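You operate a simulated robot arm through the tools that you are given. There is no shell and no other tool. Be economical: measure what you need, move in short steps, check, and stop when the job is done.

Carry out the task below with a simulated two-armed robot. There is one attempt and no reset: what you move stays moved.

TASK
Rinse the foam off the bearings on the lift and set their basket on the board.
Fine: open the sink drain first and leave it open, rinse them in the sink, then turn the rinse off.

Only the result counts: the job must be done as asked and must still hold three seconds after the hand-in. Knocking over, shifting, dropping, spilling or breaking anything else fails it.

THE ROBOT
Two 6-joint arms with two-finger parallel grippers on one trunk, on a base that drives. Base frame: it is fixed to the floor where the robot stands at the start and does not move with it; the origin is under the middle of the robot, x ahead of it, y to its left, z up; the surface under the hand at the start is at about z = 0.88. Units: m, degrees, N and s.
The left shoulder is at the start at [0.042, 0.216, 1.591], the right one opposite. With the tool pointing down near the work surface each hand reaches from about 0.1 to 0.7 m from the robot's upright axis, wherever it stands, measured 20 degrees to its own side. Places, roughly: board beside the rinse sink [0.7, -0.1, 0.9]; bottom of the rinse sink [0.6, 0.3, 0.8]; floor mat [0.1, 0.5, 0]; inside of the yellow basket [0.3, 1.4, 0.9]; medium bearing [0.25, 1.5, 1]; rinse lever [0.3, 0.3, 0.8]; rinse sink [0.7, 0.2, 0.6]; sink lever [0.4, 0, 0.6]; white basket (26x21x14 cm) [0.8, -0.5, 0.5]; yellow basket [0.25, 1.25, 1]. Payload 3.43 kg a hand.
The tool frame of a hand sits at the grasp point between the pads (the TCP): z along the fingers, y along the line on which they close. The tips reach 0.03 m beyond it. The gripper opens to 0.094 m. The fingers are 0.028 m wide and 0.01 m thick; the gripper's body (0.05 by 0.096 m) begins 0.055 m behind the TCP.
Orientation is told as [roll, pitch, yaw] about the base's x, y, z axes, in that order, counted from this pose: with the fingers straight down and closing along the base's y, the tool's x points along the base's -x, its y along +y and its z along -z.

THE INTERFACE
- The arms move only by the tool arm_command. It takes "left_commands", "right_commands" or both (then of equal length, played together; a hand with none holds still); each is a list of rows, each a list of 3 entries, a list of its own where there are three numbers: the shift along the tool's x, y, z in mm, then the turn, a rotation vector about the tool's x, y, z in degrees, then the finger opening in mm, from 0 to 94. In form: [[[x, y, z], [wx, wy, wz], grip], ...]. A call has 1 to 10 rows; each row is the pose to reach, as a shift and turn from the pose commanded when the call began, along the tool's axes at that moment. Rows are played at 5 a second. More than 0.05 m and 8.6 degrees between two rows, or a gripper value outside its range, and nothing of the call is played. Where a pose cannot be reached the arm comes as near as it can. A force on the tool above 60 N (or 10 N above the force at the start of the call, whichever is more), or a blocked arm, ends the call early, and 0.2 s more pass. Each finger travels about 0.072 m/s and halts on what it meets, pressing with about 39 N; the grip force reading is that of the motor and also rises with nothing between the fingers. The clock runs only during rows and for 0.2 s after the last one: add rows that repeat a pose to give the fingers time. The reply holds the time, the measured pose of the TCP, the force on the tool along the base axes, the opening and the grip force, in the units named above and with some noise, with the torque about the TCP (base axes, N m) and any sound that the robot's microphone picked up.
- Cameras (640 x 400 px; columns grow to the right, rows downward): "scene" is now at [0.0486, 0.0265, 1.733]; the picture's right is [0.40, -0.92, 0.01], its down [-0.79, -0.35, -0.50] and it looks along [0.46, 0.19, -0.87] (base axes); focal length 255 px, centre (320, 200). "left" rides on the left gripper at [0.076, -0.014, -0.103] in its tool frame; the picture's right is [0.18, 0.98, 0.00], its down [-0.75, 0.14, -0.64] and it looks along [-0.63, 0.12, 0.77] (tool axes); focal length 243 px, centre (320, 200). "right" rides on the right gripper at [0.076, 0.014, -0.103] in its tool frame; the picture's right is [-0.18, 0.98, 0.00], its down [-0.75, -0.14, -0.64] and it looks along [-0.63, -0.12, 0.77] (tool axes); focal length 243 px, centre (320, 200). There is no depth. A picture from a camera that has moved, and an enlarged one, comes with that camera's place and axes in the base frame and with its lens.
- capture(camera): a new picture of that camera. The clock stands still meanwhile.
- move_column(by): slides the trunk up (or, below 0, down) by that many m; the arms and the scene camera ride with it, the base frame stays. It gives what a move gives, with no picture.
- base_move(legs): drives the robot by 1 to 6 legs, each [ahead, left, turn to the left] in m, m and degrees, along the robot's own axes; the way and the turn of a leg run together, so that a leg with both is an arc; at most 1.5 m and 180 degrees a leg. The arms and the cameras ride along, it lands a little off, and it stops where it bumps. It gives what a move gives.
- head_to(pan, tilt): turns the head with the scene camera to pan (to the left, within 86 degrees either way) and tilt (down, from -29 to 69), counted from straight ahead of the robot. It gives what a move gives.
- enlarge(camera, box): a new picture of the part [left, top, right, bottom] of that camera's present view, enlarged. The clock stands still meanwhile.
- job_done(): hands the job in; it is judged then, once.

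Work in short steps. Places have to be worked out from the pictures, the camera data and where the tool is seen: move nearer, look again, correct. Check each grasp and each placing, and mend what went wrong. You have 120 turns and 88 pictures in all, those below and enlarged ones among them. Open the grippers and draw the arms clear of the work before you hand the job in, unless the task says otherwise; then end with one line.

The tools are called after "Emit:" as name(argument=value, ...) on one line, values as JSON. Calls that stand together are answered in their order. arm_command: Moves the arms, as the interface text tells. Its arguments: {"type":"object","properties":{"left_commands":{"type":"array","items":{"type":"array"}},"right_commands":{"type":"array","items":{"type":"array"}}},"required":[]} The other tools are called the same way: move_column (by) slides the trunk up or down; base_move (legs) drives the base; head_to (pan, tilt) turns the head that bears the scene camera; capture (camera) takes a picture; enlarge (camera, box) takes an enlarged picture of a part of a camera's view; job_done () hands the job in.

At the start:

```text
time_s: 0.0
left_ee_pos: [0.4601, 0.4306, 1.0039]
left_tool_rot: [-0.1, -0.1, 0.0]
left_force: [-0.2, -0.4, -0.6]
left_wrist_torque: [-0.04, -0.01, 0.02]
left_finger_gap: 0.0941
left_grasp_force: 0.2
right_ee_pos: [0.5753, -0.1157, 1.0816]
right_tool_rot: [0.0, -0.2, 0.0]
right_force: [0.2, -0.3, -0.2]
right_wrist_torque: [0.04, -0.02, 0.02]
right_finger_gap: 0.094
right_grasp_force: 0.0
trunk travel left (down, up): [-0.814, 0.026]
robot x, y, heading: [-0.0001, 0.0046, -0.1]
head pan, tilt: [23.5, 61.2]
```

scene: 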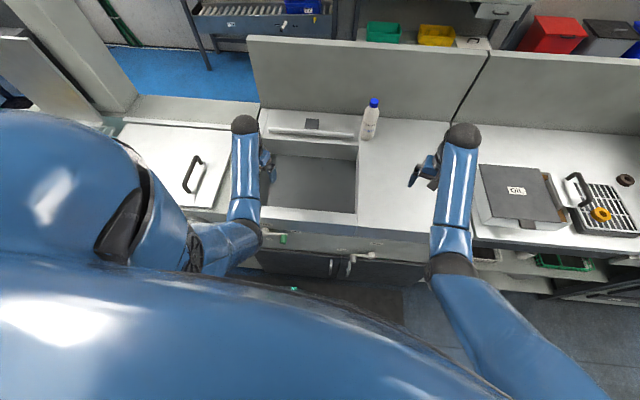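
right: 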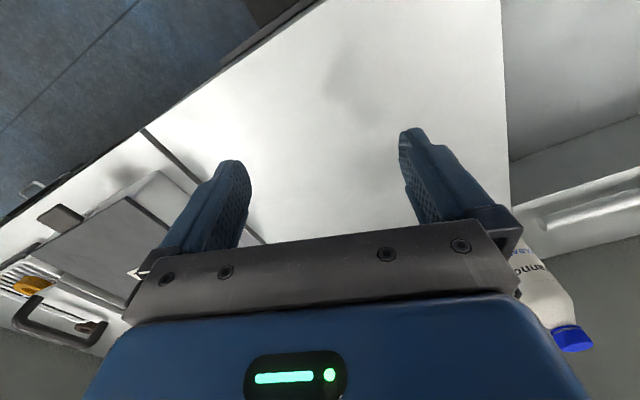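
left: 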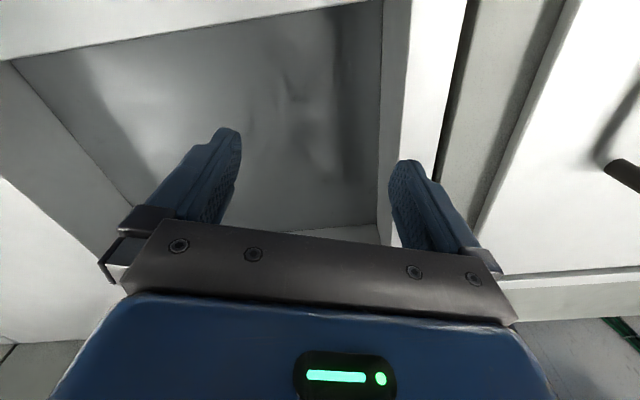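

I look left toward the yellow basket first, then ahead at the sink front.

Emit:
head_to(pan=75, tilt=35)

Emit:
capture(camera="scene")

Emit:
head_to(pan=0, tilt=65)

Emit:
capture(camera="scene")

```text
time_s: 1.2
left_ee_pos: [0.481, 0.4287, 0.9891]
left_tool_rot: [0.1, 1.2, -0.1]
left_force: [0.1, 0.4, 0.2]
left_wrist_torque: [0.03, -0.02, -0.01]
left_finger_gap: 0.0941
left_grasp_force: 0.1
right_ee_pos: [0.599, -0.1164, 1.0718]
right_tool_rot: [0.2, 0.2, -0.1]
right_force: [0.3, -0.7, -0.5]
right_wrist_torque: [-0.01, 0.0, -0.01]
right_finger_gap: 0.0941
right_grasp_force: 0.1
trunk travel left (down, up): [-0.814, 0.026]
robot x, y, heading: [-0.0001, -0.0002, 0.0]
head pan, tilt: [75.0, 35.0]
```

```text
84 pictures are left
camera scene: at [0.0113, 0.0857, 1.7678], right [0.97, -0.26, 0.02], down [-0.13, -0.55, -0.82], along [0.23, 0.79, -0.57], focal length 255 px, centre (320, 200)
```

scene: 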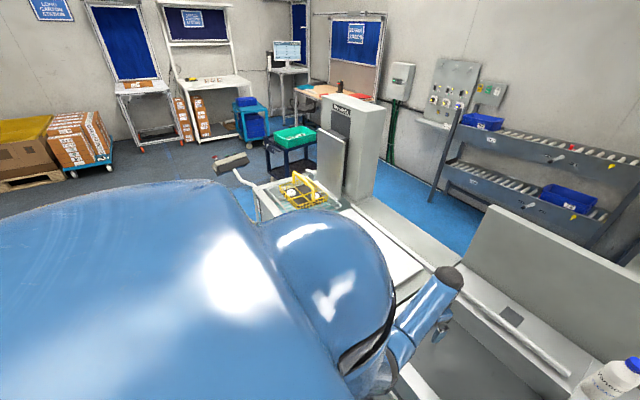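

```text
time_s: 2.7
left_ee_pos: [0.48, 0.4296, 0.9894]
left_tool_rot: [0.0, 1.2, -0.2]
left_force: [0.6, -0.6, -0.2]
left_wrist_torque: [0.03, 0.0, -0.02]
left_finger_gap: 0.0944
left_grasp_force: 0.2
right_ee_pos: [0.5994, -0.1168, 1.0718]
right_tool_rot: [0.2, 0.2, 0.0]
right_force: [1.3, -0.5, 0.5]
right_wrist_torque: [0.0, -0.02, 0.04]
right_finger_gap: 0.094
right_grasp_force: 0.1
trunk travel left (down, up): [-0.814, 0.026]
robot x, y, heading: [0.0005, -0.0005, -0.2]
head pan, tilt: [0.0, 65.0]
```

```text
83 pictures are left
camera scene: at [0.0495, 0.0006, 1.7289], right [0.0, -1.0, 0.0], down [-0.9, 0.0, -0.44], along [0.44, 0.0, -0.9], focal length 255 px, centre (320, 200)
```

scene: 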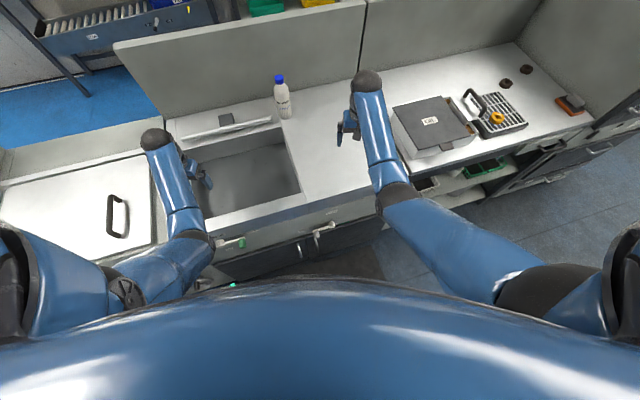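

I zoom on the levers at the sink front.

Emit:
enlarge(camera="scene", box=[160, 190, 400, 300])

Emit:
head_to(pan=82, tilt=35)

Emit:
enlarge(camera="scene", box=[220, 80, 440, 220])

```text
2.67 times, centred on (280, 245) of scene
camera zoom: at [0.0495, 0.0006, 1.7289], right [0.0, -1.0, 0.0], down [-0.9, 0.0, -0.44], along [0.44, 0.0, -0.9], focal length 679 px, centre (427, 80)
```

zoom: 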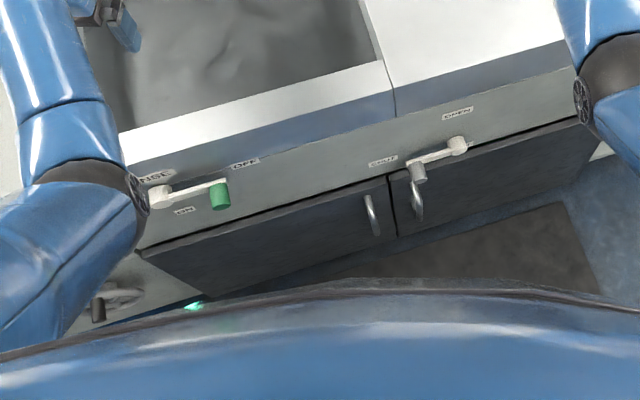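

```text
time_s: 4.2
left_ee_pos: [0.4806, 0.43, 0.9898]
left_tool_rot: [0.1, 1.1, -0.1]
left_force: [0.3, -0.2, 0.9]
left_wrist_torque: [0.01, -0.04, -0.01]
left_finger_gap: 0.0939
left_grasp_force: 0.1
right_ee_pos: [0.6004, -0.1165, 1.0718]
right_tool_rot: [0.2, 0.3, 0.0]
right_force: [0.0, -0.3, 0.2]
right_wrist_torque: [0.0, 0.02, 0.0]
right_finger_gap: 0.094
right_grasp_force: 0.2
trunk travel left (down, up): [-0.814, 0.026]
robot x, y, heading: [0.0008, -0.0012, 0.3]
head pan, tilt: [82.0, 35.0]
```

```text
2.86 times, centred on (330, 150) of scene
camera zoom: at [0.0004, 0.0878, 1.7675], right [0.99, -0.14, 0.02], down [-0.06, -0.57, -0.82], along [0.13, 0.81, -0.57], focal length 727 px, centre (291, 343)
```

zoom: 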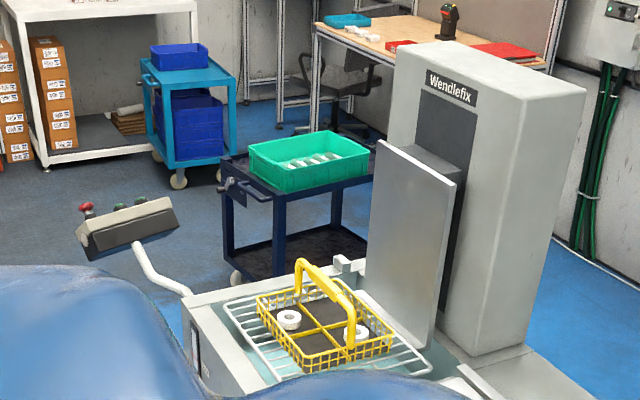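

The drain lever (pivot right, knob left, at about [0.39, 0.01, 0.7]) reads SHUT. The OFF/ON rinse lever with the green knob is at about [0.34, 0.3, 0.75]. The counter is turned about 12° left of me, so I back off, square up and look.

Emit:
base_move(legs=[[-0.35, 0, 0], [0, 0, 12]])

Emit:
head_to(pan=0, tilt=55)

Emit:
capture(camera="scene")

```text
time_s: 5.0
left_ee_pos: [0.5221, 0.4248, 0.965]
left_tool_rot: [0.5, 3.2, -0.2]
left_force: [-1.2, -0.5, -0.7]
left_wrist_torque: [0.0, -0.03, 0.02]
left_finger_gap: 0.0939
left_grasp_force: 0.1
right_ee_pos: [0.6534, -0.115, 1.0701]
right_tool_rot: [1.2, -2.5, -0.1]
right_force: [-1.0, -0.2, -0.7]
right_wrist_torque: [0.01, -0.05, -0.01]
right_finger_gap: 0.0939
right_grasp_force: 0.0
trunk travel left (down, up): [-0.814, 0.026]
robot x, y, heading: [-0.0017, 0.0007, 0.2]
head pan, tilt: [82.0, 35.0]
stopped in leg 1: the robot was blocked; the commanded pose is now the measured one
```

```text
time_s: 6.5
left_ee_pos: [0.5186, 0.4256, 0.9658]
left_tool_rot: [0.4, 3.3, -0.2]
left_force: [0.0, 0.3, 0.6]
left_wrist_torque: [-0.04, 0.01, -0.01]
left_finger_gap: 0.094
left_grasp_force: 0.1
right_ee_pos: [0.6504, -0.1162, 1.0702]
right_tool_rot: [1.1, -2.5, -0.1]
right_force: [0.5, -0.6, 0.4]
right_wrist_torque: [0.03, 0.01, 0.03]
right_finger_gap: 0.0939
right_grasp_force: 0.1
trunk travel left (down, up): [-0.814, 0.026]
robot x, y, heading: [-0.0028, 0.0019, -0.0]
head pan, tilt: [0.0, 55.0]
```

```text
80 pictures are left
camera scene: at [0.0582, 0.0006, 1.7408], right [0.0, -1.0, 0.0], down [-0.81, 0.0, -0.59], along [0.59, 0.0, -0.81], focal length 255 px, centre (320, 200)
```

scene: 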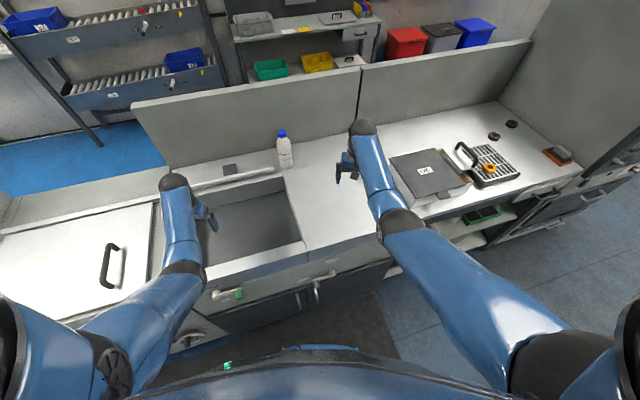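

The backward leg was blocked, so I look to the sides to see what stands near me.

Emit:
head_to(pan=86, tilt=50)

Emit:
capture(camera="scene")

Emit:
head_to(pan=-86, tilt=50)

Emit:
capture(camera="scene")

```text
time_s: 8.1
left_ee_pos: [0.5178, 0.4267, 0.9655]
left_tool_rot: [0.5, 3.4, -0.2]
left_force: [-0.3, -0.5, -0.4]
left_wrist_torque: [0.0, -0.02, 0.01]
left_finger_gap: 0.0941
left_grasp_force: 0.1
right_ee_pos: [0.6503, -0.1166, 1.069]
right_tool_rot: [1.1, -2.6, -0.1]
right_force: [0.7, -0.5, 0.0]
right_wrist_torque: [-0.03, 0.01, -0.04]
right_finger_gap: 0.0942
right_grasp_force: 0.2
trunk travel left (down, up): [-0.814, 0.026]
robot x, y, heading: [-0.0026, -0.0034, 0.1]
head pan, tilt: [85.9, 50.0]
```

```text
79 pictures are left
camera scene: at [-0.0089, 0.0774, 1.7457], right [1.0, -0.07, 0.02], down [-0.04, -0.76, -0.64], along [0.06, 0.64, -0.76], focal length 255 px, centre (320, 200)
```

scene: 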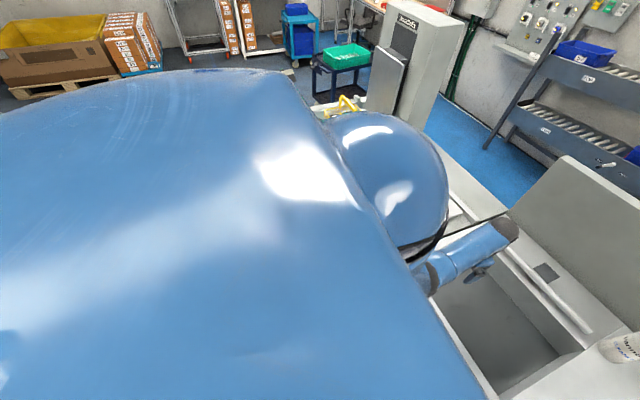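

```text
time_s: 10.7
left_ee_pos: [0.5185, 0.4266, 0.9657]
left_tool_rot: [0.4, 3.4, -0.2]
left_force: [-0.2, 0.6, 0.1]
left_wrist_torque: [0.0, 0.0, 0.04]
left_finger_gap: 0.094
left_grasp_force: 0.1
right_ee_pos: [0.6507, -0.1148, 1.0701]
right_tool_rot: [1.1, -2.6, -0.1]
right_force: [-0.2, 0.4, 0.1]
right_wrist_torque: [0.04, -0.02, 0.0]
right_finger_gap: 0.094
right_grasp_force: 0.0
trunk travel left (down, up): [-0.814, 0.026]
robot x, y, heading: [-0.004, -0.0, 0.1]
head pan, tilt: [-85.9, 50.0]
```

```text
78 pictures are left
camera scene: at [-0.0089, -0.0762, 1.7457], right [-1.0, -0.07, -0.02], down [-0.04, 0.76, -0.64], along [0.06, -0.64, -0.76], focal length 255 px, centre (320, 200)
```

scene: 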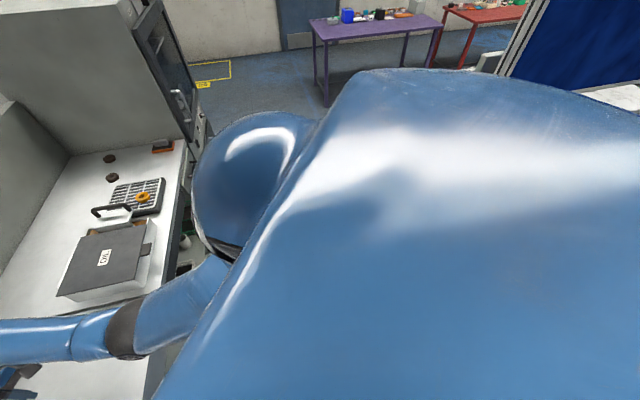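

No obstacle is visible nearby, so I test a short backward leg.

Emit:
base_move(legs=[[-0.08, 0, 0]])

```text
time_s: 11.4
left_ee_pos: [0.5702, 0.4295, 0.9651]
left_tool_rot: [2.3, 1.4, -0.3]
left_force: [-0.8, 0.7, -1.4]
left_wrist_torque: [-0.01, -0.05, -0.02]
left_finger_gap: 0.094
left_grasp_force: 0.1
right_ee_pos: [0.7213, -0.1116, 1.1102]
right_tool_rot: [3.1, -11.8, -0.4]
right_force: [-1.5, -0.1, -2.5]
right_wrist_torque: [0.01, -0.14, 0.02]
right_finger_gap: 0.0939
right_grasp_force: 0.2
trunk travel left (down, up): [-0.814, 0.026]
robot x, y, heading: [-0.0054, 0.0004, -0.0]
head pan, tilt: [-85.9, 50.0]
stopped in leg 1: the robot was blocked; the commanded pose is now the measured one
```

Blocked again at once. I test whether a turn in place is free.

Emit:
base_move(legs=[[0, 0, 12]])

```text
time_s: 12.2
left_ee_pos: [0.6444, 0.4474, 1.0122]
left_tool_rot: [6.5, -7.7, 0.2]
left_force: [-1.2, -0.5, -2.5]
left_wrist_torque: [0.04, -0.16, 0.01]
left_finger_gap: 0.0938
left_grasp_force: 0.1
right_ee_pos: [0.7962, -0.1006, 1.1918]
right_tool_rot: [5.4, -25.6, -0.5]
right_force: [-0.8, 0.7, -2.9]
right_wrist_torque: [0.05, -0.17, 0.04]
right_finger_gap: 0.0938
right_grasp_force: 0.0
trunk travel left (down, up): [-0.814, 0.026]
robot x, y, heading: [-0.0088, 0.001, 0.8]
head pan, tilt: [-85.9, 50.0]
stopped in leg 1: the robot was blocked; the commanded pose is now the measured one
```

Each attempt drags the arms forward, so I look at what the arms are doing.

Emit:
head_to(pan=0, tilt=60)

Emit:
capture(camera="scene")

Emit:
capture(camera="left")

```text
time_s: 13.8
left_ee_pos: [0.6422, 0.4507, 1.0102]
left_tool_rot: [6.4, -7.6, 0.3]
left_force: [0.7, -0.6, -0.5]
left_wrist_torque: [0.01, 0.02, 0.01]
left_finger_gap: 0.094
left_grasp_force: 0.1
right_ee_pos: [0.7933, -0.0985, 1.1908]
right_tool_rot: [5.4, -25.6, -0.4]
right_force: [-1.1, 0.4, -0.3]
right_wrist_torque: [0.03, 0.0, -0.04]
right_finger_gap: 0.0939
right_grasp_force: 0.0
trunk travel left (down, up): [-0.814, 0.026]
robot x, y, heading: [-0.0115, 0.0047, 0.6]
head pan, tilt: [0.0, 60.0]
```

```text
77 pictures are left
camera scene: at [0.0471, 0.0014, 1.7346], right [0.01, -1.0, 0.0], down [-0.85, -0.01, -0.52], along [0.52, 0.01, -0.85], focal length 255 px, centre (320, 200)
```

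scene: 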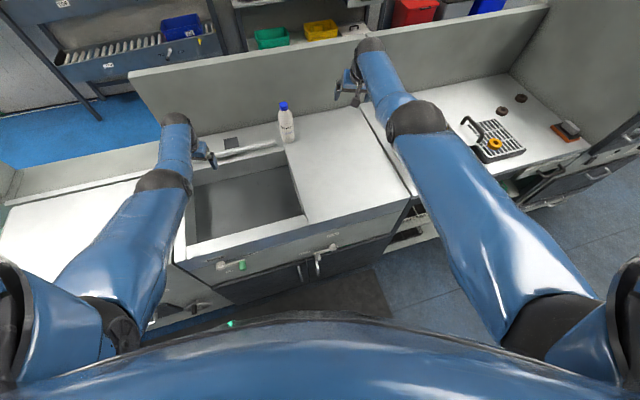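

```text
76 pictures are left
camera left: at [0.5525, 0.4236, 1.0995], right [-0.2, 0.98, 0.08], down [0.66, 0.07, 0.75], along [0.72, 0.21, -0.66], focal length 243 px, centre (320, 200)
```

left: 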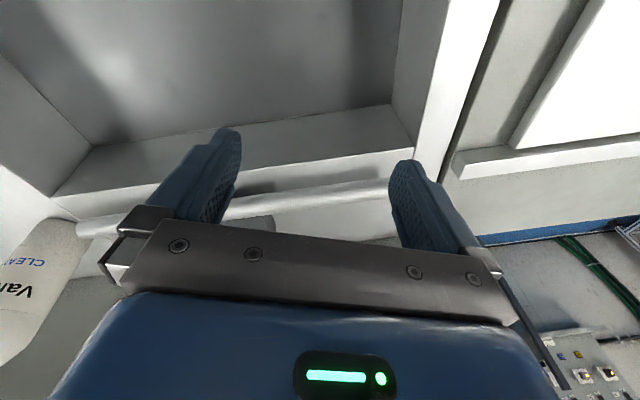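

I retract both hands toward the body and level them, keeping high over the counter, before driving again.

Emit:
arm_command(left_commands=[[[30, 0, -20], [3, 3, 0], 94], [[70, 0, -40], [6, 7, 0], 94], [[110, 0, -60], [6, 7, 0], 94], [[150, 0, -80], [6, 7, 0], 94], [[190, 0, -100], [6, 7, 0], 94], [[230, 0, -110], [6, 7, 0], 94], [[230, 0, -110], [6, 7, 0], 94]], right_commands=[[[35, 0, -20], [2, 7, 0], 94], [[75, 0, -40], [4, 14, 0], 94], [[115, 0, -60], [5, 21, 0], 94], [[155, 0, -80], [5, 25, 0], 94], [[195, 0, -100], [5, 25, 0], 94], [[235, 0, -115], [5, 25, 0], 94], [[270, 0, -130], [5, 25, 0], 94]])

```text
time_s: 14.1
left_ee_pos: [0.6726, 0.455, 1.0489]
left_tool_rot: [7.6, -11.6, 0.1]
left_force: [-1.1, -0.2, -2.1]
left_wrist_torque: [0.1, -0.15, 0.0]
left_finger_gap: 0.0939
left_grasp_force: 0.0
right_ee_pos: [0.8119, -0.0993, 1.2388]
right_tool_rot: [6.0, -29.8, -0.9]
right_force: [-0.3, -0.7, -3.1]
right_wrist_torque: [0.02, -0.16, 0.03]
right_finger_gap: 0.0942
right_grasp_force: 0.1
trunk travel left (down, up): [-0.814, 0.026]
robot x, y, heading: [-0.0099, 0.003, 0.5]
head pan, tilt: [0.0, 60.0]
stopped in row 1 (left hand): the arm was blocked; the commanded pose is now the measured one
```

The arm reported blocked after one row and drifted the other way. I try a small move of the left hand only, to see what it obeys.

Emit:
arm_command(left_commands=[[[0, 0, 0], [0, 0, 0], 94], [[0, 0, 0], [0, 0, 0], 94], [[5, 0, 0], [0, 0, 0], 94], [[10, 0, 0], [0, 0, 0], 94], [[15, 0, 0], [0, 0, 0], 94], [[20, 0, 0], [0, 0, 0], 94]])

```text
time_s: 14.4
left_ee_pos: [0.7067, 0.4587, 1.0772]
left_tool_rot: [10.0, -17.0, -0.6]
left_force: [-0.4, -0.8, -3.3]
left_wrist_torque: [0.09, -0.21, 0.01]
left_finger_gap: 0.094
left_grasp_force: 0.0
right_ee_pos: [0.8096, -0.1052, 1.2175]
right_tool_rot: [5.9, -28.7, -0.9]
right_force: [0.7, -0.8, 1.7]
right_wrist_torque: [0.0, 0.07, -0.01]
right_finger_gap: 0.0941
right_grasp_force: 0.0
trunk travel left (down, up): [-0.814, 0.026]
robot x, y, heading: [-0.0061, 0.0026, 0.8]
head pan, tilt: [0.0, 60.0]
stopped in row 1 (left hand): the arm was blocked; the commanded pose is now the measured one
```

The left arm still runs forward. I give the right hand alone a small upward shift to compare.

Emit:
arm_command(right_commands=[[[0, 0, -5], [0, 0, 0], 94], [[0, 0, -10], [0, 0, 0], 94], [[0, 0, -10], [0, 0, 0], 94]])

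```text
time_s: 14.8
left_ee_pos: [0.7044, 0.449, 1.0706]
left_tool_rot: [10.1, -16.2, -0.8]
left_force: [0.2, 0.5, 0.3]
left_wrist_torque: [-0.02, 0.02, -0.01]
left_finger_gap: 0.0942
left_grasp_force: 0.0
right_ee_pos: [0.8078, -0.108, 1.2053]
right_tool_rot: [6.1, -28.9, -1.1]
right_force: [1.1, -0.6, 0.6]
right_wrist_torque: [-0.01, 0.09, 0.01]
right_finger_gap: 0.0942
right_grasp_force: 0.1
trunk travel left (down, up): [-0.814, 0.026]
robot x, y, heading: [-0.0124, -0.0016, 0.7]
head pan, tilt: [0.0, 60.0]
stopped in row 1 (left hand): the arm was blocked; the commanded pose is now the measured one
```

The left arm reports blocked even when idle, so I look at its elbow.

Emit:
head_to(pan=50, tilt=60)

Emit:
capture(camera="scene")

Emit:
head_to(pan=-50, tilt=60)

Emit:
capture(camera="scene")

```text
time_s: 15.9
left_ee_pos: [0.703, 0.451, 1.0692]
left_tool_rot: [10.0, -16.0, -0.6]
left_force: [-0.2, -0.8, 0.7]
left_wrist_torque: [-0.02, -0.02, -0.02]
left_finger_gap: 0.094
left_grasp_force: 0.2
right_ee_pos: [0.8083, -0.1074, 1.2068]
right_tool_rot: [6.1, -29.0, -1.0]
right_force: [0.3, -0.3, 0.2]
right_wrist_torque: [0.05, 0.02, 0.02]
right_finger_gap: 0.0939
right_grasp_force: 0.1
trunk travel left (down, up): [-0.814, 0.026]
robot x, y, heading: [-0.0097, -0.001, 0.7]
head pan, tilt: [50.0, 60.0]
```

```text
75 pictures are left
camera scene: at [0.0228, 0.0523, 1.734], right [0.77, -0.63, 0.02], down [-0.54, -0.67, -0.51], along [0.34, 0.39, -0.86], focal length 255 px, centre (320, 200)
```

scene: 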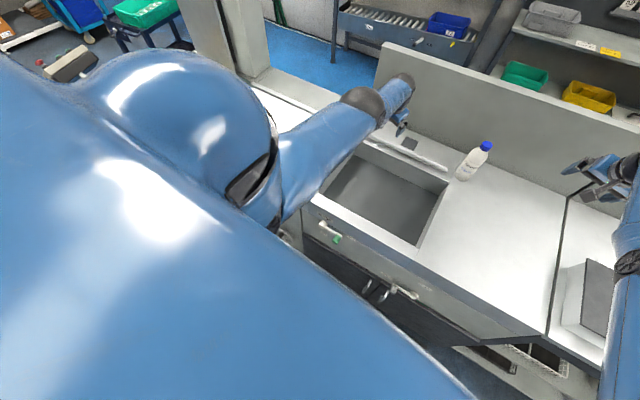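

```text
time_s: 17.7
left_ee_pos: [0.703, 0.4515, 1.068]
left_tool_rot: [10.1, -16.0, -0.6]
left_force: [0.6, -0.3, -0.1]
left_wrist_torque: [-0.05, 0.01, 0.01]
left_finger_gap: 0.0939
left_grasp_force: 0.1
right_ee_pos: [0.8077, -0.1071, 1.2063]
right_tool_rot: [6.2, -29.0, -0.9]
right_force: [0.6, 0.2, 0.0]
right_wrist_torque: [-0.02, -0.01, -0.03]
right_finger_gap: 0.0939
right_grasp_force: 0.0
trunk travel left (down, up): [-0.814, 0.026]
robot x, y, heading: [-0.0105, 0.0031, 0.8]
head pan, tilt: [-50.0, 60.0]
```

```text
74 pictures are left
camera scene: at [0.024, -0.0499, 1.734], right [-0.76, -0.65, -0.02], down [-0.55, 0.66, -0.51], along [0.35, -0.38, -0.86], focal length 255 px, centre (320, 200)
```

scene: 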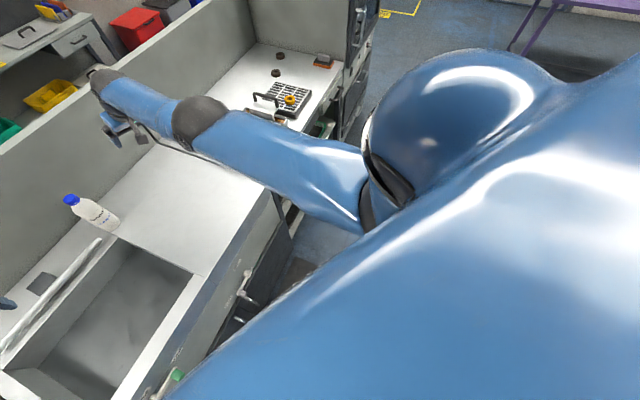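

Both arms hang in free air now. I try a gentle hold-then-retract of both hands.

Emit:
arm_command(left_commands=[[[0, 0, 0], [0, 0, 0], 94], [[5, 0, -5], [0, 0, 0], 94], [[15, 0, -10], [0, 0, 0], 94], [[25, 0, -20], [0, 0, 0], 94]], right_commands=[[[0, 0, 0], [0, 0, 0], 94], [[5, 0, -5], [0, 0, 0], 94], [[15, 0, -10], [0, 0, 0], 94], [[25, 0, -20], [0, 0, 0], 94]])

```text
time_s: 18.0
left_ee_pos: [0.7, 0.4409, 1.0576]
left_tool_rot: [10.1, -15.0, -0.7]
left_force: [0.2, 0.3, 1.7]
left_wrist_torque: [-0.03, 0.05, 0.01]
left_finger_gap: 0.0939
left_grasp_force: 0.0
right_ee_pos: [0.804, -0.1114, 1.1882]
right_tool_rot: [6.3, -27.9, -1.2]
right_force: [-0.4, 0.0, 0.3]
right_wrist_torque: [-0.02, 0.08, 0.01]
right_finger_gap: 0.0939
right_grasp_force: 0.0
trunk travel left (down, up): [-0.814, 0.026]
robot x, y, heading: [-0.0099, 0.0005, 0.6]
head pan, tilt: [-50.0, 60.0]
stopped in row 1 (left hand): the arm was blocked; the commanded pose is now the measured one
```

Immediate block again. I test the trunk with a small downward slide.

Emit:
move_column(by=-0.03)

```text
time_s: 18.8
left_ee_pos: [0.7009, 0.4433, 1.0294]
left_tool_rot: [10.1, -15.0, -0.7]
left_force: [0.2, -0.3, -0.3]
left_wrist_torque: [0.0, 0.01, 0.01]
left_finger_gap: 0.0939
left_grasp_force: 0.2
right_ee_pos: [0.8049, -0.1114, 1.1592]
right_tool_rot: [6.2, -27.8, -1.0]
right_force: [0.7, -0.5, -0.7]
right_wrist_torque: [0.0, -0.01, 0.03]
right_finger_gap: 0.0939
right_grasp_force: 0.1
trunk travel left (down, up): [-0.784, 0.056]
robot x, y, heading: [-0.0099, 0.0001, 0.6]
head pan, tilt: [-50.0, 60.0]
```

The trunk works and the arms ride along steadily. I retry a left-hand move upward and back.

Emit:
arm_command(left_commands=[[[10, 0, -10], [0, 0, 0], 94], [[30, 0, -20], [0, 0, 0], 94], [[50, 0, -30], [0, 0, 0], 94]])

Emit:
base_move(legs=[[-0.05, 0, 0]])

```text
time_s: 19.2
left_ee_pos: [0.671, 0.4271, 0.9922]
left_tool_rot: [8.6, -9.3, -0.5]
left_force: [-0.1, -0.2, 0.4]
left_wrist_torque: [-0.04, 0.05, -0.02]
left_finger_gap: 0.094
left_grasp_force: 0.1
left hand out of reach, approached as far as the arm can: row 1, 2
right_ee_pos: [0.7982, -0.115, 1.1415]
right_tool_rot: [6.2, -26.9, -1.1]
right_force: [0.4, -0.2, 1.7]
right_wrist_torque: [-0.02, 0.1, -0.01]
right_finger_gap: 0.0941
right_grasp_force: 0.1
trunk travel left (down, up): [-0.784, 0.056]
robot x, y, heading: [-0.011, 0.0003, 0.7]
head pan, tilt: [-50.0, 60.0]
stopped in row 2 (left hand): the arm was blocked; the commanded pose is now the measured one
```

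```text
time_s: 20.1
left_ee_pos: [0.6329, 0.4325, 0.9808]
left_tool_rot: [8.0, -8.8, -0.4]
left_force: [0.2, 1.0, -1.0]
left_wrist_torque: [-0.01, 0.04, -0.01]
left_finger_gap: 0.0943
left_grasp_force: 0.0
right_ee_pos: [0.7683, -0.1081, 1.133]
right_tool_rot: [5.9, -26.5, -0.8]
right_force: [0.0, 1.3, -0.8]
right_wrist_torque: [-0.06, 0.04, -0.01]
right_finger_gap: 0.0941
right_grasp_force: 0.1
trunk travel left (down, up): [-0.784, 0.056]
robot x, y, heading: [-0.0632, -0.0038, 0.8]
head pan, tilt: [-50.0, 60.0]
```

The base moved this time. I back off further, then work on the arms clear of the counter.

Emit:
base_move(legs=[[-0.2, 0, 0]])

```text
time_s: 21.8
left_ee_pos: [0.4354, 0.4507, 0.9634]
left_tool_rot: [7.0, -8.2, -0.2]
left_force: [-0.2, -0.3, -0.3]
left_wrist_torque: [-0.07, 0.05, -0.01]
left_finger_gap: 0.094
left_grasp_force: 0.0
right_ee_pos: [0.5724, -0.0869, 1.1254]
right_tool_rot: [4.5, -25.8, -0.4]
right_force: [0.4, 0.0, 0.3]
right_wrist_torque: [-0.08, 0.03, -0.02]
right_finger_gap: 0.0942
right_grasp_force: 0.0
trunk travel left (down, up): [-0.784, 0.056]
robot x, y, heading: [-0.2666, -0.0002, 0.3]
head pan, tilt: [-50.0, 60.0]
```

Backing works. I retry a left retract and leveling of both hands in small steps.

Emit:
arm_command(left_commands=[[[10, 0, -5], [2, 2, 0], 94], [[30, 0, -15], [4, 5, 0], 94], [[60, 0, -30], [6, 7, 0], 94], [[90, 0, -45], [7, 8, 0], 94], [[120, 0, -60], [7, 8, 0], 94]], right_commands=[[[10, 0, 0], [1, 4, 0], 94], [[30, 0, -10], [2, 10, 0], 94], [[60, 0, -20], [4, 17, 0], 94], [[90, 0, -30], [5, 22, 0], 94], [[120, 0, -40], [5, 26, 0], 94]])

```text
time_s: 22.9
left_ee_pos: [0.3011, 0.4352, 1.01]
left_tool_rot: [0.4, -0.7, 0.2]
left_force: [0.8, 0.8, 0.5]
left_wrist_torque: [-0.01, -0.02, -0.01]
left_finger_gap: 0.0941
left_grasp_force: 0.1
right_ee_pos: [0.4669, -0.091, 1.1046]
right_tool_rot: [-0.5, -0.1, 0.4]
right_force: [0.0, 0.0, 0.3]
right_wrist_torque: [-0.01, -0.05, 0.01]
right_finger_gap: 0.094
right_grasp_force: 0.1
right hand out of reach, approached as far as the arm can: row 1, 4, 5
trunk travel left (down, up): [-0.784, 0.056]
robot x, y, heading: [-0.2696, 0.0011, 0.7]
head pan, tilt: [-50.0, 60.0]
```

The arms obey now. I face the counter squarely and look.

Emit:
base_move(legs=[[0, 0, 12]])

Emit:
head_to(pan=0, tilt=55)

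Emit:
capture(camera="scene")

```text
time_s: 24.1
left_ee_pos: [0.2005, 0.5431, 1.0103]
left_tool_rot: [0.4, -0.6, 12.2]
left_force: [-0.4, 0.1, -0.2]
left_wrist_torque: [0.0, 0.01, 0.0]
left_finger_gap: 0.094
left_grasp_force: 0.0
right_ee_pos: [0.4711, 0.063, 1.1049]
right_tool_rot: [-0.3, -0.2, 12.4]
right_force: [0.5, -0.5, -0.7]
right_wrist_torque: [0.01, 0.05, 0.03]
right_finger_gap: 0.0941
right_grasp_force: 0.0
trunk travel left (down, up): [-0.784, 0.056]
robot x, y, heading: [-0.2687, 0.0002, 12.5]
head pan, tilt: [-50.0, 60.0]
```

```text
time_s: 25.3
left_ee_pos: [0.1996, 0.5446, 1.0108]
left_tool_rot: [0.4, -0.6, 12.2]
left_force: [-0.4, 1.4, 1.1]
left_wrist_torque: [0.0, 0.01, 0.0]
left_finger_gap: 0.0938
left_grasp_force: 0.0
right_ee_pos: [0.4709, 0.0646, 1.1046]
right_tool_rot: [-0.4, -0.3, 12.3]
right_force: [0.0, 0.5, 0.2]
right_wrist_torque: [0.01, 0.01, -0.01]
right_finger_gap: 0.0939
right_grasp_force: 0.0
trunk travel left (down, up): [-0.784, 0.056]
robot x, y, heading: [-0.2719, -0.0024, 12.5]
head pan, tilt: [0.0, 55.0]
```

```text
73 pictures are left
camera scene: at [-0.168, 0.0208, 1.7034], right [0.21, -0.98, 0.0], down [-0.8, -0.18, -0.57], along [0.56, 0.12, -0.82], focal length 255 px, centre (320, 200)
```

scene: 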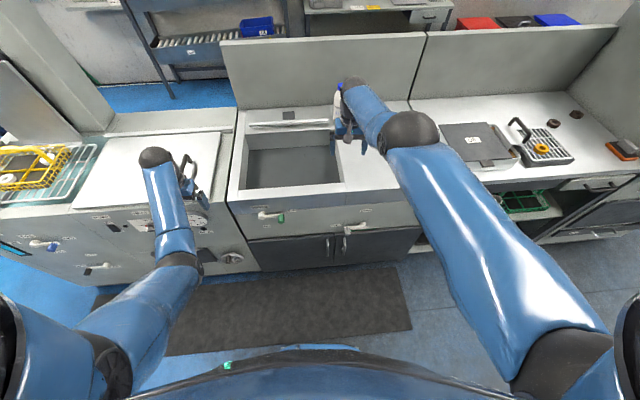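

Nearly square. I turn a little more and zoom into the front panel and the lift.

Emit:
base_move(legs=[[0, 0, 4]])

Emit:
enlarge(camera="scene", box=[220, 160, 440, 290])

Emit:
enlarge(camera="scene", box=[0, 100, 260, 290])

```text
time_s: 26.2
left_ee_pos: [0.1616, 0.5739, 1.0089]
left_tool_rot: [0.5, -0.7, 16.1]
left_force: [0.7, -0.5, 0.1]
left_wrist_torque: [-0.01, 0.03, -0.03]
left_finger_gap: 0.0941
left_grasp_force: 0.0
right_ee_pos: [0.4654, 0.1132, 1.1036]
right_tool_rot: [-0.3, -0.1, 16.4]
right_force: [0.5, 0.0, 0.3]
right_wrist_torque: [0.01, 0.04, -0.01]
right_finger_gap: 0.0941
right_grasp_force: 0.1
trunk travel left (down, up): [-0.784, 0.056]
robot x, y, heading: [-0.2678, -0.0018, 16.6]
head pan, tilt: [0.0, 55.0]
```

```text
2.91 times, centred on (330, 225) of scene
camera zoom: at [-0.1684, 0.0245, 1.7034], right [0.28, -0.96, 0.0], down [-0.79, -0.23, -0.57], along [0.55, 0.16, -0.82], focal length 740 px, centre (291, 127)
```

zoom: 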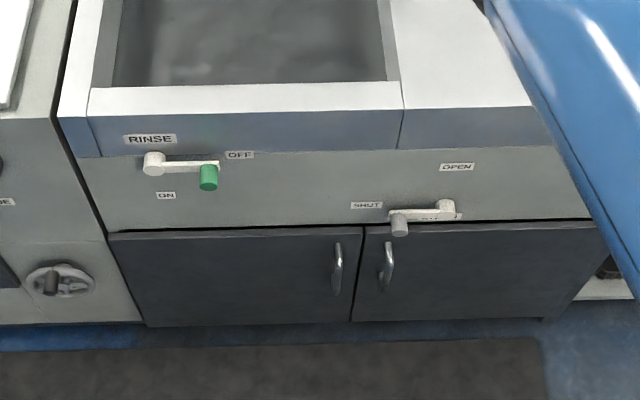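

```text
2.11 times, centred on (130, 195) of scene
camera zoom: at [-0.1684, 0.0245, 1.7034], right [0.28, -0.96, 0.0], down [-0.79, -0.23, -0.57], along [0.55, 0.16, -0.82], focal length 536 px, centre (720, 210)
```

zoom: 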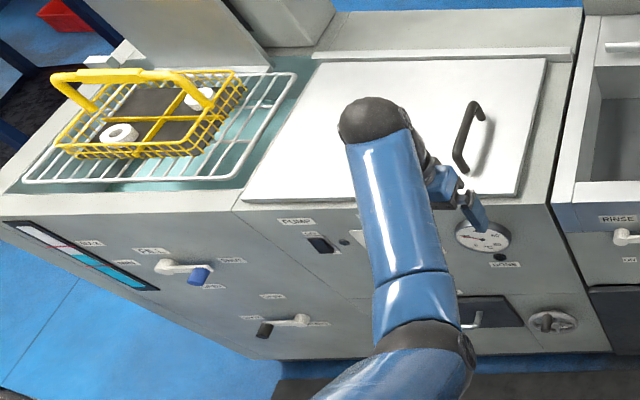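

Now square to the counter (heading 16.6°). Triangulating two views, the drain knob's tip is about [0.40, 0.015, 0.645] and its pivot 7.5 cm to the right; OPEN is straight above the pivot. I back off and lower the trunk so the right hand can point forward.

Emit:
base_move(legs=[[-0.25, 0, 0]])

Emit:
arm_command(right_commands=[[[20, 0, 0], [0, -8.5, 0], 60], [[40, 0, 0], [0, -17, 0], 30], [[60, 0, 0], [0, -25.5, 0], 0], [[80, 0, 0], [0, -34, 0], 0], [[100, 0, 0], [0, -42.5, 0], 0], [[120, 0, 0], [0, -51, 0], 0], [[140, 0, 0], [0, -59.5, 0], 0], [[160, 0, 0], [0, -68, 0], 0], [[180, 0, 0], [0, -76.5, 0], 0], [[190, 0, 0], [0, -85, 0], 0]])

```text
time_s: 28.0
left_ee_pos: [-0.0741, 0.5046, 1.006]
left_tool_rot: [0.3, -0.4, 15.9]
left_force: [0.7, 0.9, -0.3]
left_wrist_torque: [-0.02, 0.0, 0.0]
left_finger_gap: 0.0939
left_grasp_force: 0.0
right_ee_pos: [0.2268, 0.042, 1.1014]
right_tool_rot: [-0.4, -0.1, 16.1]
right_force: [0.2, 0.1, 0.0]
right_wrist_torque: [-0.06, 0.0, -0.02]
right_finger_gap: 0.094
right_grasp_force: 0.1
trunk travel left (down, up): [-0.784, 0.056]
robot x, y, heading: [-0.5122, -0.07, 16.1]
head pan, tilt: [0.0, 55.0]
```

```text
time_s: 30.4
left_ee_pos: [-0.0793, 0.5044, 1.0085]
left_tool_rot: [0.3, -0.6, 15.9]
left_force: [0.1, 0.4, -1.0]
left_wrist_torque: [-0.02, 0.0, -0.02]
left_finger_gap: 0.0939
left_grasp_force: 0.1
right_ee_pos: [0.1422, -0.0482, 0.8404]
right_tool_rot: [11.6, -76.3, -13.0]
right_force: [-0.8, -0.3, -0.6]
right_wrist_torque: [0.01, 0.0, 0.01]
right_finger_gap: 0.0
right_grasp_force: 33.1
right hand out of reach, approached as far as the arm can: row 1, 2, 3, 4, 5, 6, 7, 8, 9, 10
trunk travel left (down, up): [-0.784, 0.056]
robot x, y, heading: [-0.5125, -0.0727, 16.1]
head pan, tilt: [0.0, 55.0]
stopped in row 10 (right hand): the arm was blocked; the commanded pose is now the measured one
```

Hand is roughly forward-pointing at z 0.84 though reach-limited. I lower the trunk 0.3 m and then level the hand.

Emit:
move_column(by=-0.3)

Emit:
head_to(pan=-10, tilt=45)

Emit:
capture(camera="scene")

```text
time_s: 33.4
left_ee_pos: [-0.0795, 0.5038, 0.7102]
left_tool_rot: [0.3, -0.6, 15.9]
left_force: [0.2, -0.1, -0.1]
left_wrist_torque: [0.01, 0.01, 0.02]
left_finger_gap: 0.0939
left_grasp_force: 0.1
right_ee_pos: [0.1432, -0.049, 0.5401]
right_tool_rot: [12.0, -76.4, -13.3]
right_force: [0.8, -0.2, -0.4]
right_wrist_torque: [0.0, -0.02, 0.02]
right_finger_gap: 0.0
right_grasp_force: 33.3
trunk travel left (down, up): [-0.484, 0.356]
robot x, y, heading: [-0.5073, -0.076, 16.3]
head pan, tilt: [0.0, 55.0]
```

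```text
time_s: 34.1
left_ee_pos: [-0.0772, 0.5024, 0.7092]
left_tool_rot: [0.3, -0.5, 15.8]
left_force: [0.0, 0.5, -0.7]
left_wrist_torque: [0.01, -0.03, 0.03]
left_finger_gap: 0.0941
left_grasp_force: 0.0
right_ee_pos: [0.1435, -0.0495, 0.5406]
right_tool_rot: [11.9, -76.4, -13.1]
right_force: [-0.9, 0.5, 0.2]
right_wrist_torque: [0.01, -0.01, 0.01]
right_finger_gap: 0.0001
right_grasp_force: 32.8
trunk travel left (down, up): [-0.484, 0.356]
robot x, y, heading: [-0.5068, -0.074, 16.4]
head pan, tilt: [-10.0, 45.0]
```

```text
70 pictures are left
camera scene: at [-0.4, -0.0547, 1.4168], right [0.11, -0.99, 0.0], down [-0.7, -0.08, -0.71], along [0.7, 0.08, -0.71], focal length 255 px, centre (320, 200)
```

scene: 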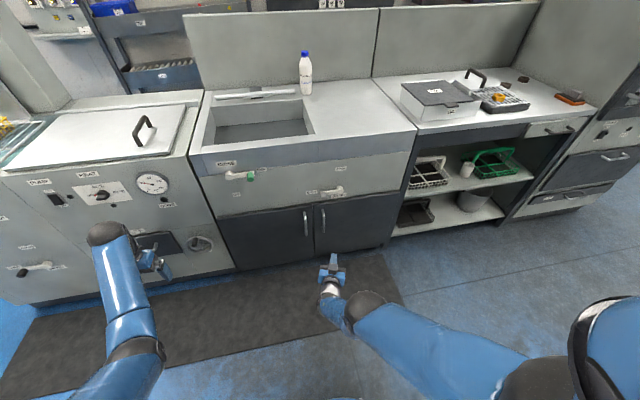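

Clear view. I zoom on both levers to refine their positions.

Emit:
enlarge(camera="scene", box=[190, 140, 390, 265])

```text
3.20 times, centred on (290, 202) of scene
camera zoom: at [-0.4, -0.0547, 1.4168], right [0.11, -0.99, 0.0], down [-0.7, -0.08, -0.71], along [0.7, 0.08, -0.71], focal length 815 px, centre (416, 192)
```

zoom: 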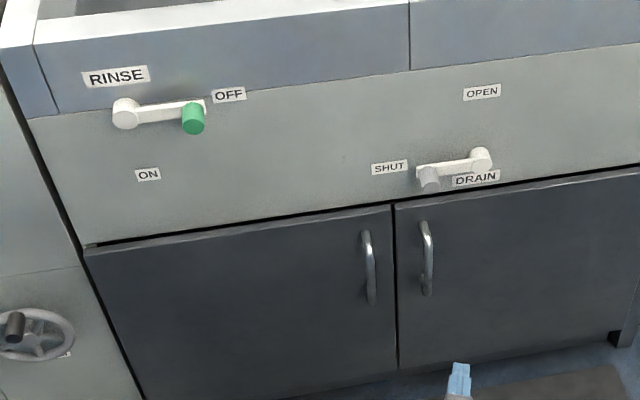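

Drain knob ≈ [0.40, 0.015, 0.64], rinse knob ≈ [0.32, 0.295, 0.78]. I level the right hand to point squarely at the panel and tuck the left hand back and up.

Emit:
arm_command(left_commands=[[[25, 0, -25], [0, 0, 0], 94], [[50, 0, -50], [0, 0, 0], 94], [[75, 0, -75], [0, 0, 0], 94], [[100, 0, -100], [0, 0, 0], 94], [[130, 0, -130], [0, 0, 0], 94], [[160, 0, -160], [0, 0, 0], 94], [[180, 0, -190], [0, 0, 0], 94]], right_commands=[[[-8, -4, -12], [-3, -2, -0.5], 0], [[-16, -9, -25], [-6, -4, -1], 0], [[-24, -14, -38], [-9, -6.5, -1.5], 0], [[-32, -19, -50], [-12, -9, -2], 0], [[-40, -24, -63], [-15, -11, -2.4], 0], [[-48, -28, -76], [-17.3, -13.3, -2.8], 0], [[-53, -32, -87], [-17.3, -13.3, -2.8], 0]])

```text
time_s: 35.7
left_ee_pos: [-0.1797, 0.5026, 0.7269]
left_tool_rot: [0.4, -0.8, 16.0]
left_force: [-0.3, -0.4, 0.6]
left_wrist_torque: [-0.03, -0.03, 0.0]
left_finger_gap: 0.0943
left_grasp_force: 0.2
left hand out of reach, approached as far as the arm can: row 2, 3, 4, 5, 6, 7
right_ee_pos: [0.068, -0.0798, 0.6074]
right_tool_rot: [104.9, -88.2, -88.9]
right_force: [2.8, 1.2, 6.4]
right_wrist_torque: [-0.09, 0.4, -0.07]
right_finger_gap: 0.0001
right_grasp_force: 33.5
right hand out of reach, approached as far as the arm can: row 1, 2, 3, 4, 5
trunk travel left (down, up): [-0.484, 0.356]
robot x, y, heading: [-0.5085, -0.0715, 16.2]
head pan, tilt: [-10.0, 45.0]
```

The right hand is level at z 0.607. I drive forward 0.27 m to bring the fingertips just short of the drain knob, then check.

Emit:
base_move(legs=[[0.27, 0, 0]])

Emit:
head_to(pan=-8, tilt=60)

Emit:
capture(camera="scene")

Emit:
capture(camera="right")

```text
time_s: 37.6
left_ee_pos: [0.0818, 0.5795, 0.7278]
left_tool_rot: [0.4, -0.7, 16.1]
left_force: [-0.1, 0.4, -0.4]
left_wrist_torque: [-0.02, 0.01, -0.01]
left_finger_gap: 0.0939
left_grasp_force: 0.1
right_ee_pos: [0.3296, -0.0027, 0.6081]
right_tool_rot: [111.8, -87.8, -95.8]
right_force: [0.3, -0.5, 0.1]
right_wrist_torque: [0.0, 0.03, 0.02]
right_finger_gap: 0.0001
right_grasp_force: 33.2
trunk travel left (down, up): [-0.484, 0.356]
robot x, y, heading: [-0.247, 0.0064, 16.4]
head pan, tilt: [-10.0, 45.0]
```

```text
time_s: 38.4
left_ee_pos: [0.0817, 0.5793, 0.7279]
left_tool_rot: [0.4, -0.7, 16.2]
left_force: [-0.3, 0.1, 0.1]
left_wrist_torque: [-0.02, -0.02, 0.01]
left_finger_gap: 0.094
left_grasp_force: 0.0
right_ee_pos: [0.33, -0.001, 0.6082]
right_tool_rot: [111.9, -87.9, -95.8]
right_force: [0.5, 0.2, 0.3]
right_wrist_torque: [-0.01, -0.02, 0.01]
right_finger_gap: 0.0
right_grasp_force: 33.1
trunk travel left (down, up): [-0.484, 0.356]
robot x, y, heading: [-0.2505, 0.0015, 16.5]
head pan, tilt: [-8.0, 60.0]
```

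```text
68 pictures are left
camera scene: at [-0.1542, 0.0226, 1.3974], right [0.15, -0.99, 0.0], down [-0.86, -0.13, -0.5], along [0.49, 0.07, -0.87], focal length 255 px, centre (320, 200)
```

scene: 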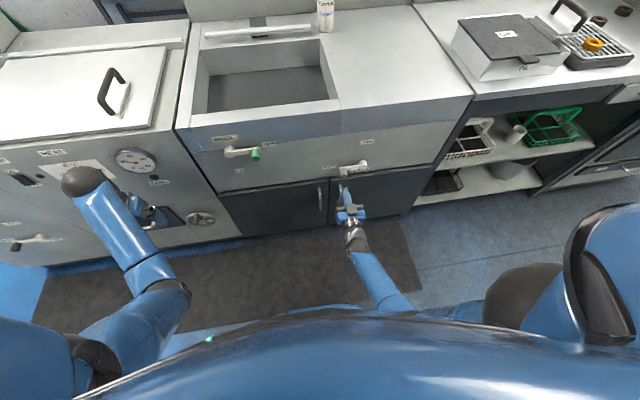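

```text
67 pictures are left
camera right: at [0.2279, -0.0134, 0.5297], right [-0.27, 0.94, 0.22], down [-0.58, -0.34, 0.74], along [0.77, 0.08, 0.64], focal length 243 px, centre (320, 200)
```

right: 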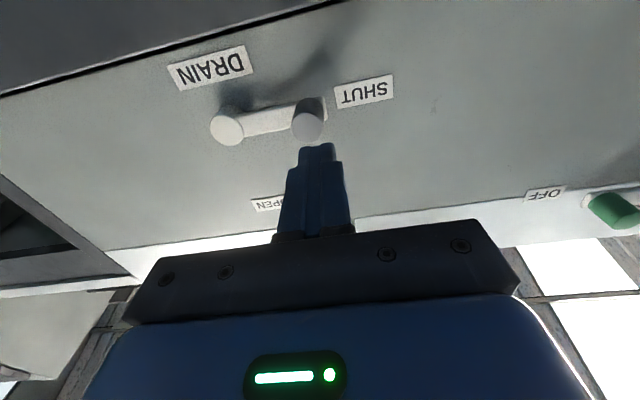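

Adding the wrist view, the knob's face comes out nearer [0.423, 0.016, 0.614], right in line with the fingers. I drop about 3 cm below it and slide forward under it.

Emit:
arm_command(right_commands=[[[15, -4, 0], [0, 0, 0], 0], [[32, -8, 0], [0, 0, 0], 0], [[32, -8, 20], [0, 0, 0], 0], [[32, -8, 40], [0, 0, 0], 0], [[32, -8, 60], [0, 0, 0], 0], [[32, -8, 60], [0, 0, 0], 0]])

Emit:
capture(camera="right")

```text
time_s: 39.8
left_ee_pos: [0.0802, 0.5794, 0.7265]
left_tool_rot: [0.4, -0.8, 16.1]
left_force: [0.2, -0.2, 0.5]
left_wrist_torque: [-0.02, -0.01, 0.02]
left_finger_gap: 0.0939
left_grasp_force: 0.1
right_ee_pos: [0.3827, 0.0208, 0.5789]
right_tool_rot: [110.1, -87.8, -94.4]
right_force: [-0.4, 0.3, -0.6]
right_wrist_torque: [0.0, 0.03, 0.02]
right_finger_gap: 0.0
right_grasp_force: 32.8
right hand out of reach, approached as far as the arm can: row 3, 4, 5, 6
trunk travel left (down, up): [-0.484, 0.356]
robot x, y, heading: [-0.2464, 0.0052, 16.3]
head pan, tilt: [-8.0, 60.0]
```

```text
66 pictures are left
camera right: at [0.2806, 0.0087, 0.5011], right [-0.27, 0.94, 0.22], down [-0.58, -0.34, 0.74], along [0.77, 0.07, 0.64], focal length 243 px, centre (320, 200)
```

right: 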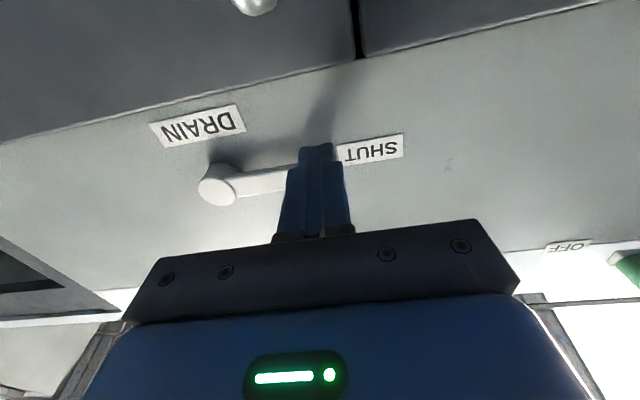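

Fingers sit under the knob but 1.5 cm too far left and short by ~3 cm. The arm is at its reach limit, so I nudge the base.

Emit:
base_move(legs=[[0.035, -0.018, 0]])

Emit:
enlarge(camera="scene", box=[260, 120, 440, 240])

Emit:
capture(camera="right")

```text
time_s: 40.7
left_ee_pos: [0.1175, 0.5735, 0.7284]
left_tool_rot: [0.3, -0.9, 16.2]
left_force: [-0.3, -0.4, 0.7]
left_wrist_torque: [0.0, -0.01, -0.01]
left_finger_gap: 0.0939
left_grasp_force: 0.1
right_ee_pos: [0.4187, 0.0147, 0.5801]
right_tool_rot: [111.4, -87.9, -95.6]
right_force: [-0.8, 0.3, 0.0]
right_wrist_torque: [-0.02, -0.02, -0.02]
right_finger_gap: 0.0002
right_grasp_force: 33.0
trunk travel left (down, up): [-0.484, 0.356]
robot x, y, heading: [-0.215, -0.0038, 16.3]
head pan, tilt: [-8.0, 60.0]
```

```text
3.33 times, centred on (350, 180) of scene
camera zoom: at [-0.1188, 0.016, 1.3976], right [0.15, -0.99, 0.0], down [-0.86, -0.13, -0.5], along [0.5, 0.07, -0.86], focal length 848 px, centre (220, 267)
```

zoom: 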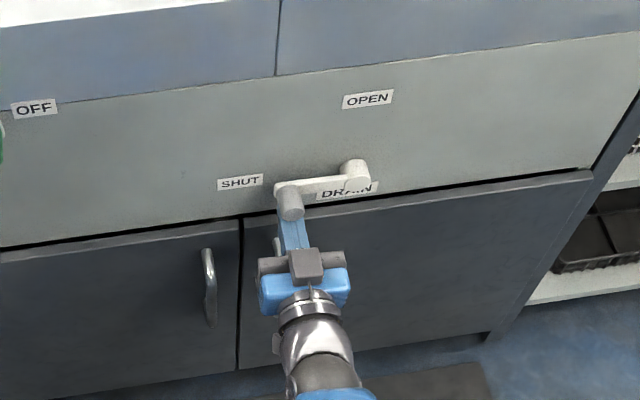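

```text
64 pictures are left
camera right: at [0.3173, 0.002, 0.5016], right [-0.27, 0.94, 0.22], down [-0.58, -0.34, 0.74], along [0.77, 0.07, 0.64], focal length 243 px, centre (320, 200)
```

right: 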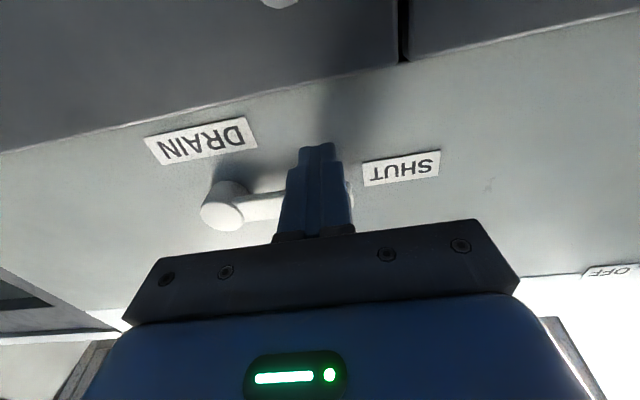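

The fist is right under the knob. I push it up along the first part of the arc around the pivot (radius ≈ 7 cm).

Emit:
arm_command(right_commands=[[[-13, -2, 0], [0, 0, 0], 0], [[-25, 0, 0], [0, 0, 0], 0], [[-38, 0, 0], [0, 0, 0], 0], [[-50, 0, 0], [0, 0, 0], 0], [[-62, -3, 0], [0, 0, 0], 0], [[-74, -8, 0], [0, 0, 0], 0]])

Emit:
enlarge(camera="scene", box=[260, 120, 440, 240])

```text
time_s: 42.1
left_ee_pos: [0.1182, 0.5718, 0.7276]
left_tool_rot: [0.3, -0.7, 16.2]
left_force: [0.2, -0.3, -0.5]
left_wrist_torque: [-0.01, -0.03, 0.04]
left_finger_gap: 0.0939
left_grasp_force: 0.1
right_ee_pos: [0.4226, 0.0024, 0.6554]
right_tool_rot: [108.7, -88.0, -93.0]
right_force: [-0.8, 0.3, -1.2]
right_wrist_torque: [0.01, 0.0, 0.02]
right_finger_gap: 0.0
right_grasp_force: 32.8
trunk travel left (down, up): [-0.484, 0.356]
robot x, y, heading: [-0.2118, -0.0026, 16.3]
head pan, tilt: [-8.0, 60.0]
```

```text
3.33 times, centred on (350, 180) of scene
camera zoom: at [-0.1169, 0.0155, 1.3974], right [0.15, -0.99, 0.0], down [-0.86, -0.13, -0.5], along [0.49, 0.07, -0.87], focal length 848 px, centre (220, 267)
```

zoom: 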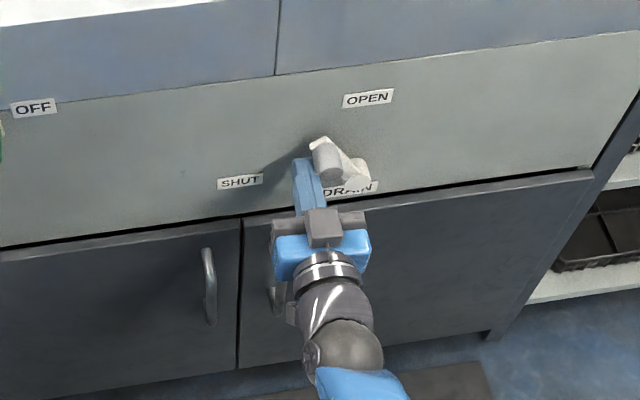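

The lever is turning nicely. I continue along the arc to the top.

Emit:
arm_command(right_commands=[[[-9, -7, 0], [0, 0, 0], 0], [[-18, -16, 0], [0, 0, 0], 0], [[-25, -26, 0], [0, 0, 0], 0], [[-30, -37, 0], [0, 0, 0], 0], [[-32, -46, 0], [0, 0, 0], 0], [[-32, -52, 0], [0, 0, 0], 0]])

Emit:
enlarge(camera="scene", box=[260, 120, 440, 240])

```text
time_s: 43.5
left_ee_pos: [0.1183, 0.5725, 0.7271]
left_tool_rot: [0.5, -0.6, 16.3]
left_force: [0.3, -0.2, -0.8]
left_wrist_torque: [0.01, 0.02, 0.0]
left_finger_gap: 0.0942
left_grasp_force: 0.0
right_ee_pos: [0.4296, -0.0281, 0.6825]
right_tool_rot: [103.9, -87.9, -88.6]
right_force: [-0.6, -0.5, 0.1]
right_wrist_torque: [-0.01, 0.0, 0.0]
right_finger_gap: 0.0
right_grasp_force: 33.5
right hand out of reach, approached as far as the arm can: row 4, 5, 6
trunk travel left (down, up): [-0.484, 0.356]
robot x, y, heading: [-0.2128, -0.0033, 16.3]
head pan, tilt: [-8.0, 60.0]
```

```text
3.33 times, centred on (350, 180) of scene
camera zoom: at [-0.1168, 0.0154, 1.3974], right [0.15, -0.99, 0.0], down [-0.86, -0.13, -0.5], along [0.49, 0.07, -0.87], focal length 848 px, centre (220, 267)
```

zoom: 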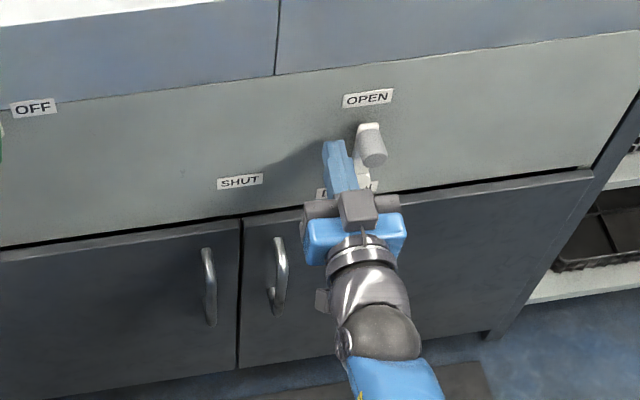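

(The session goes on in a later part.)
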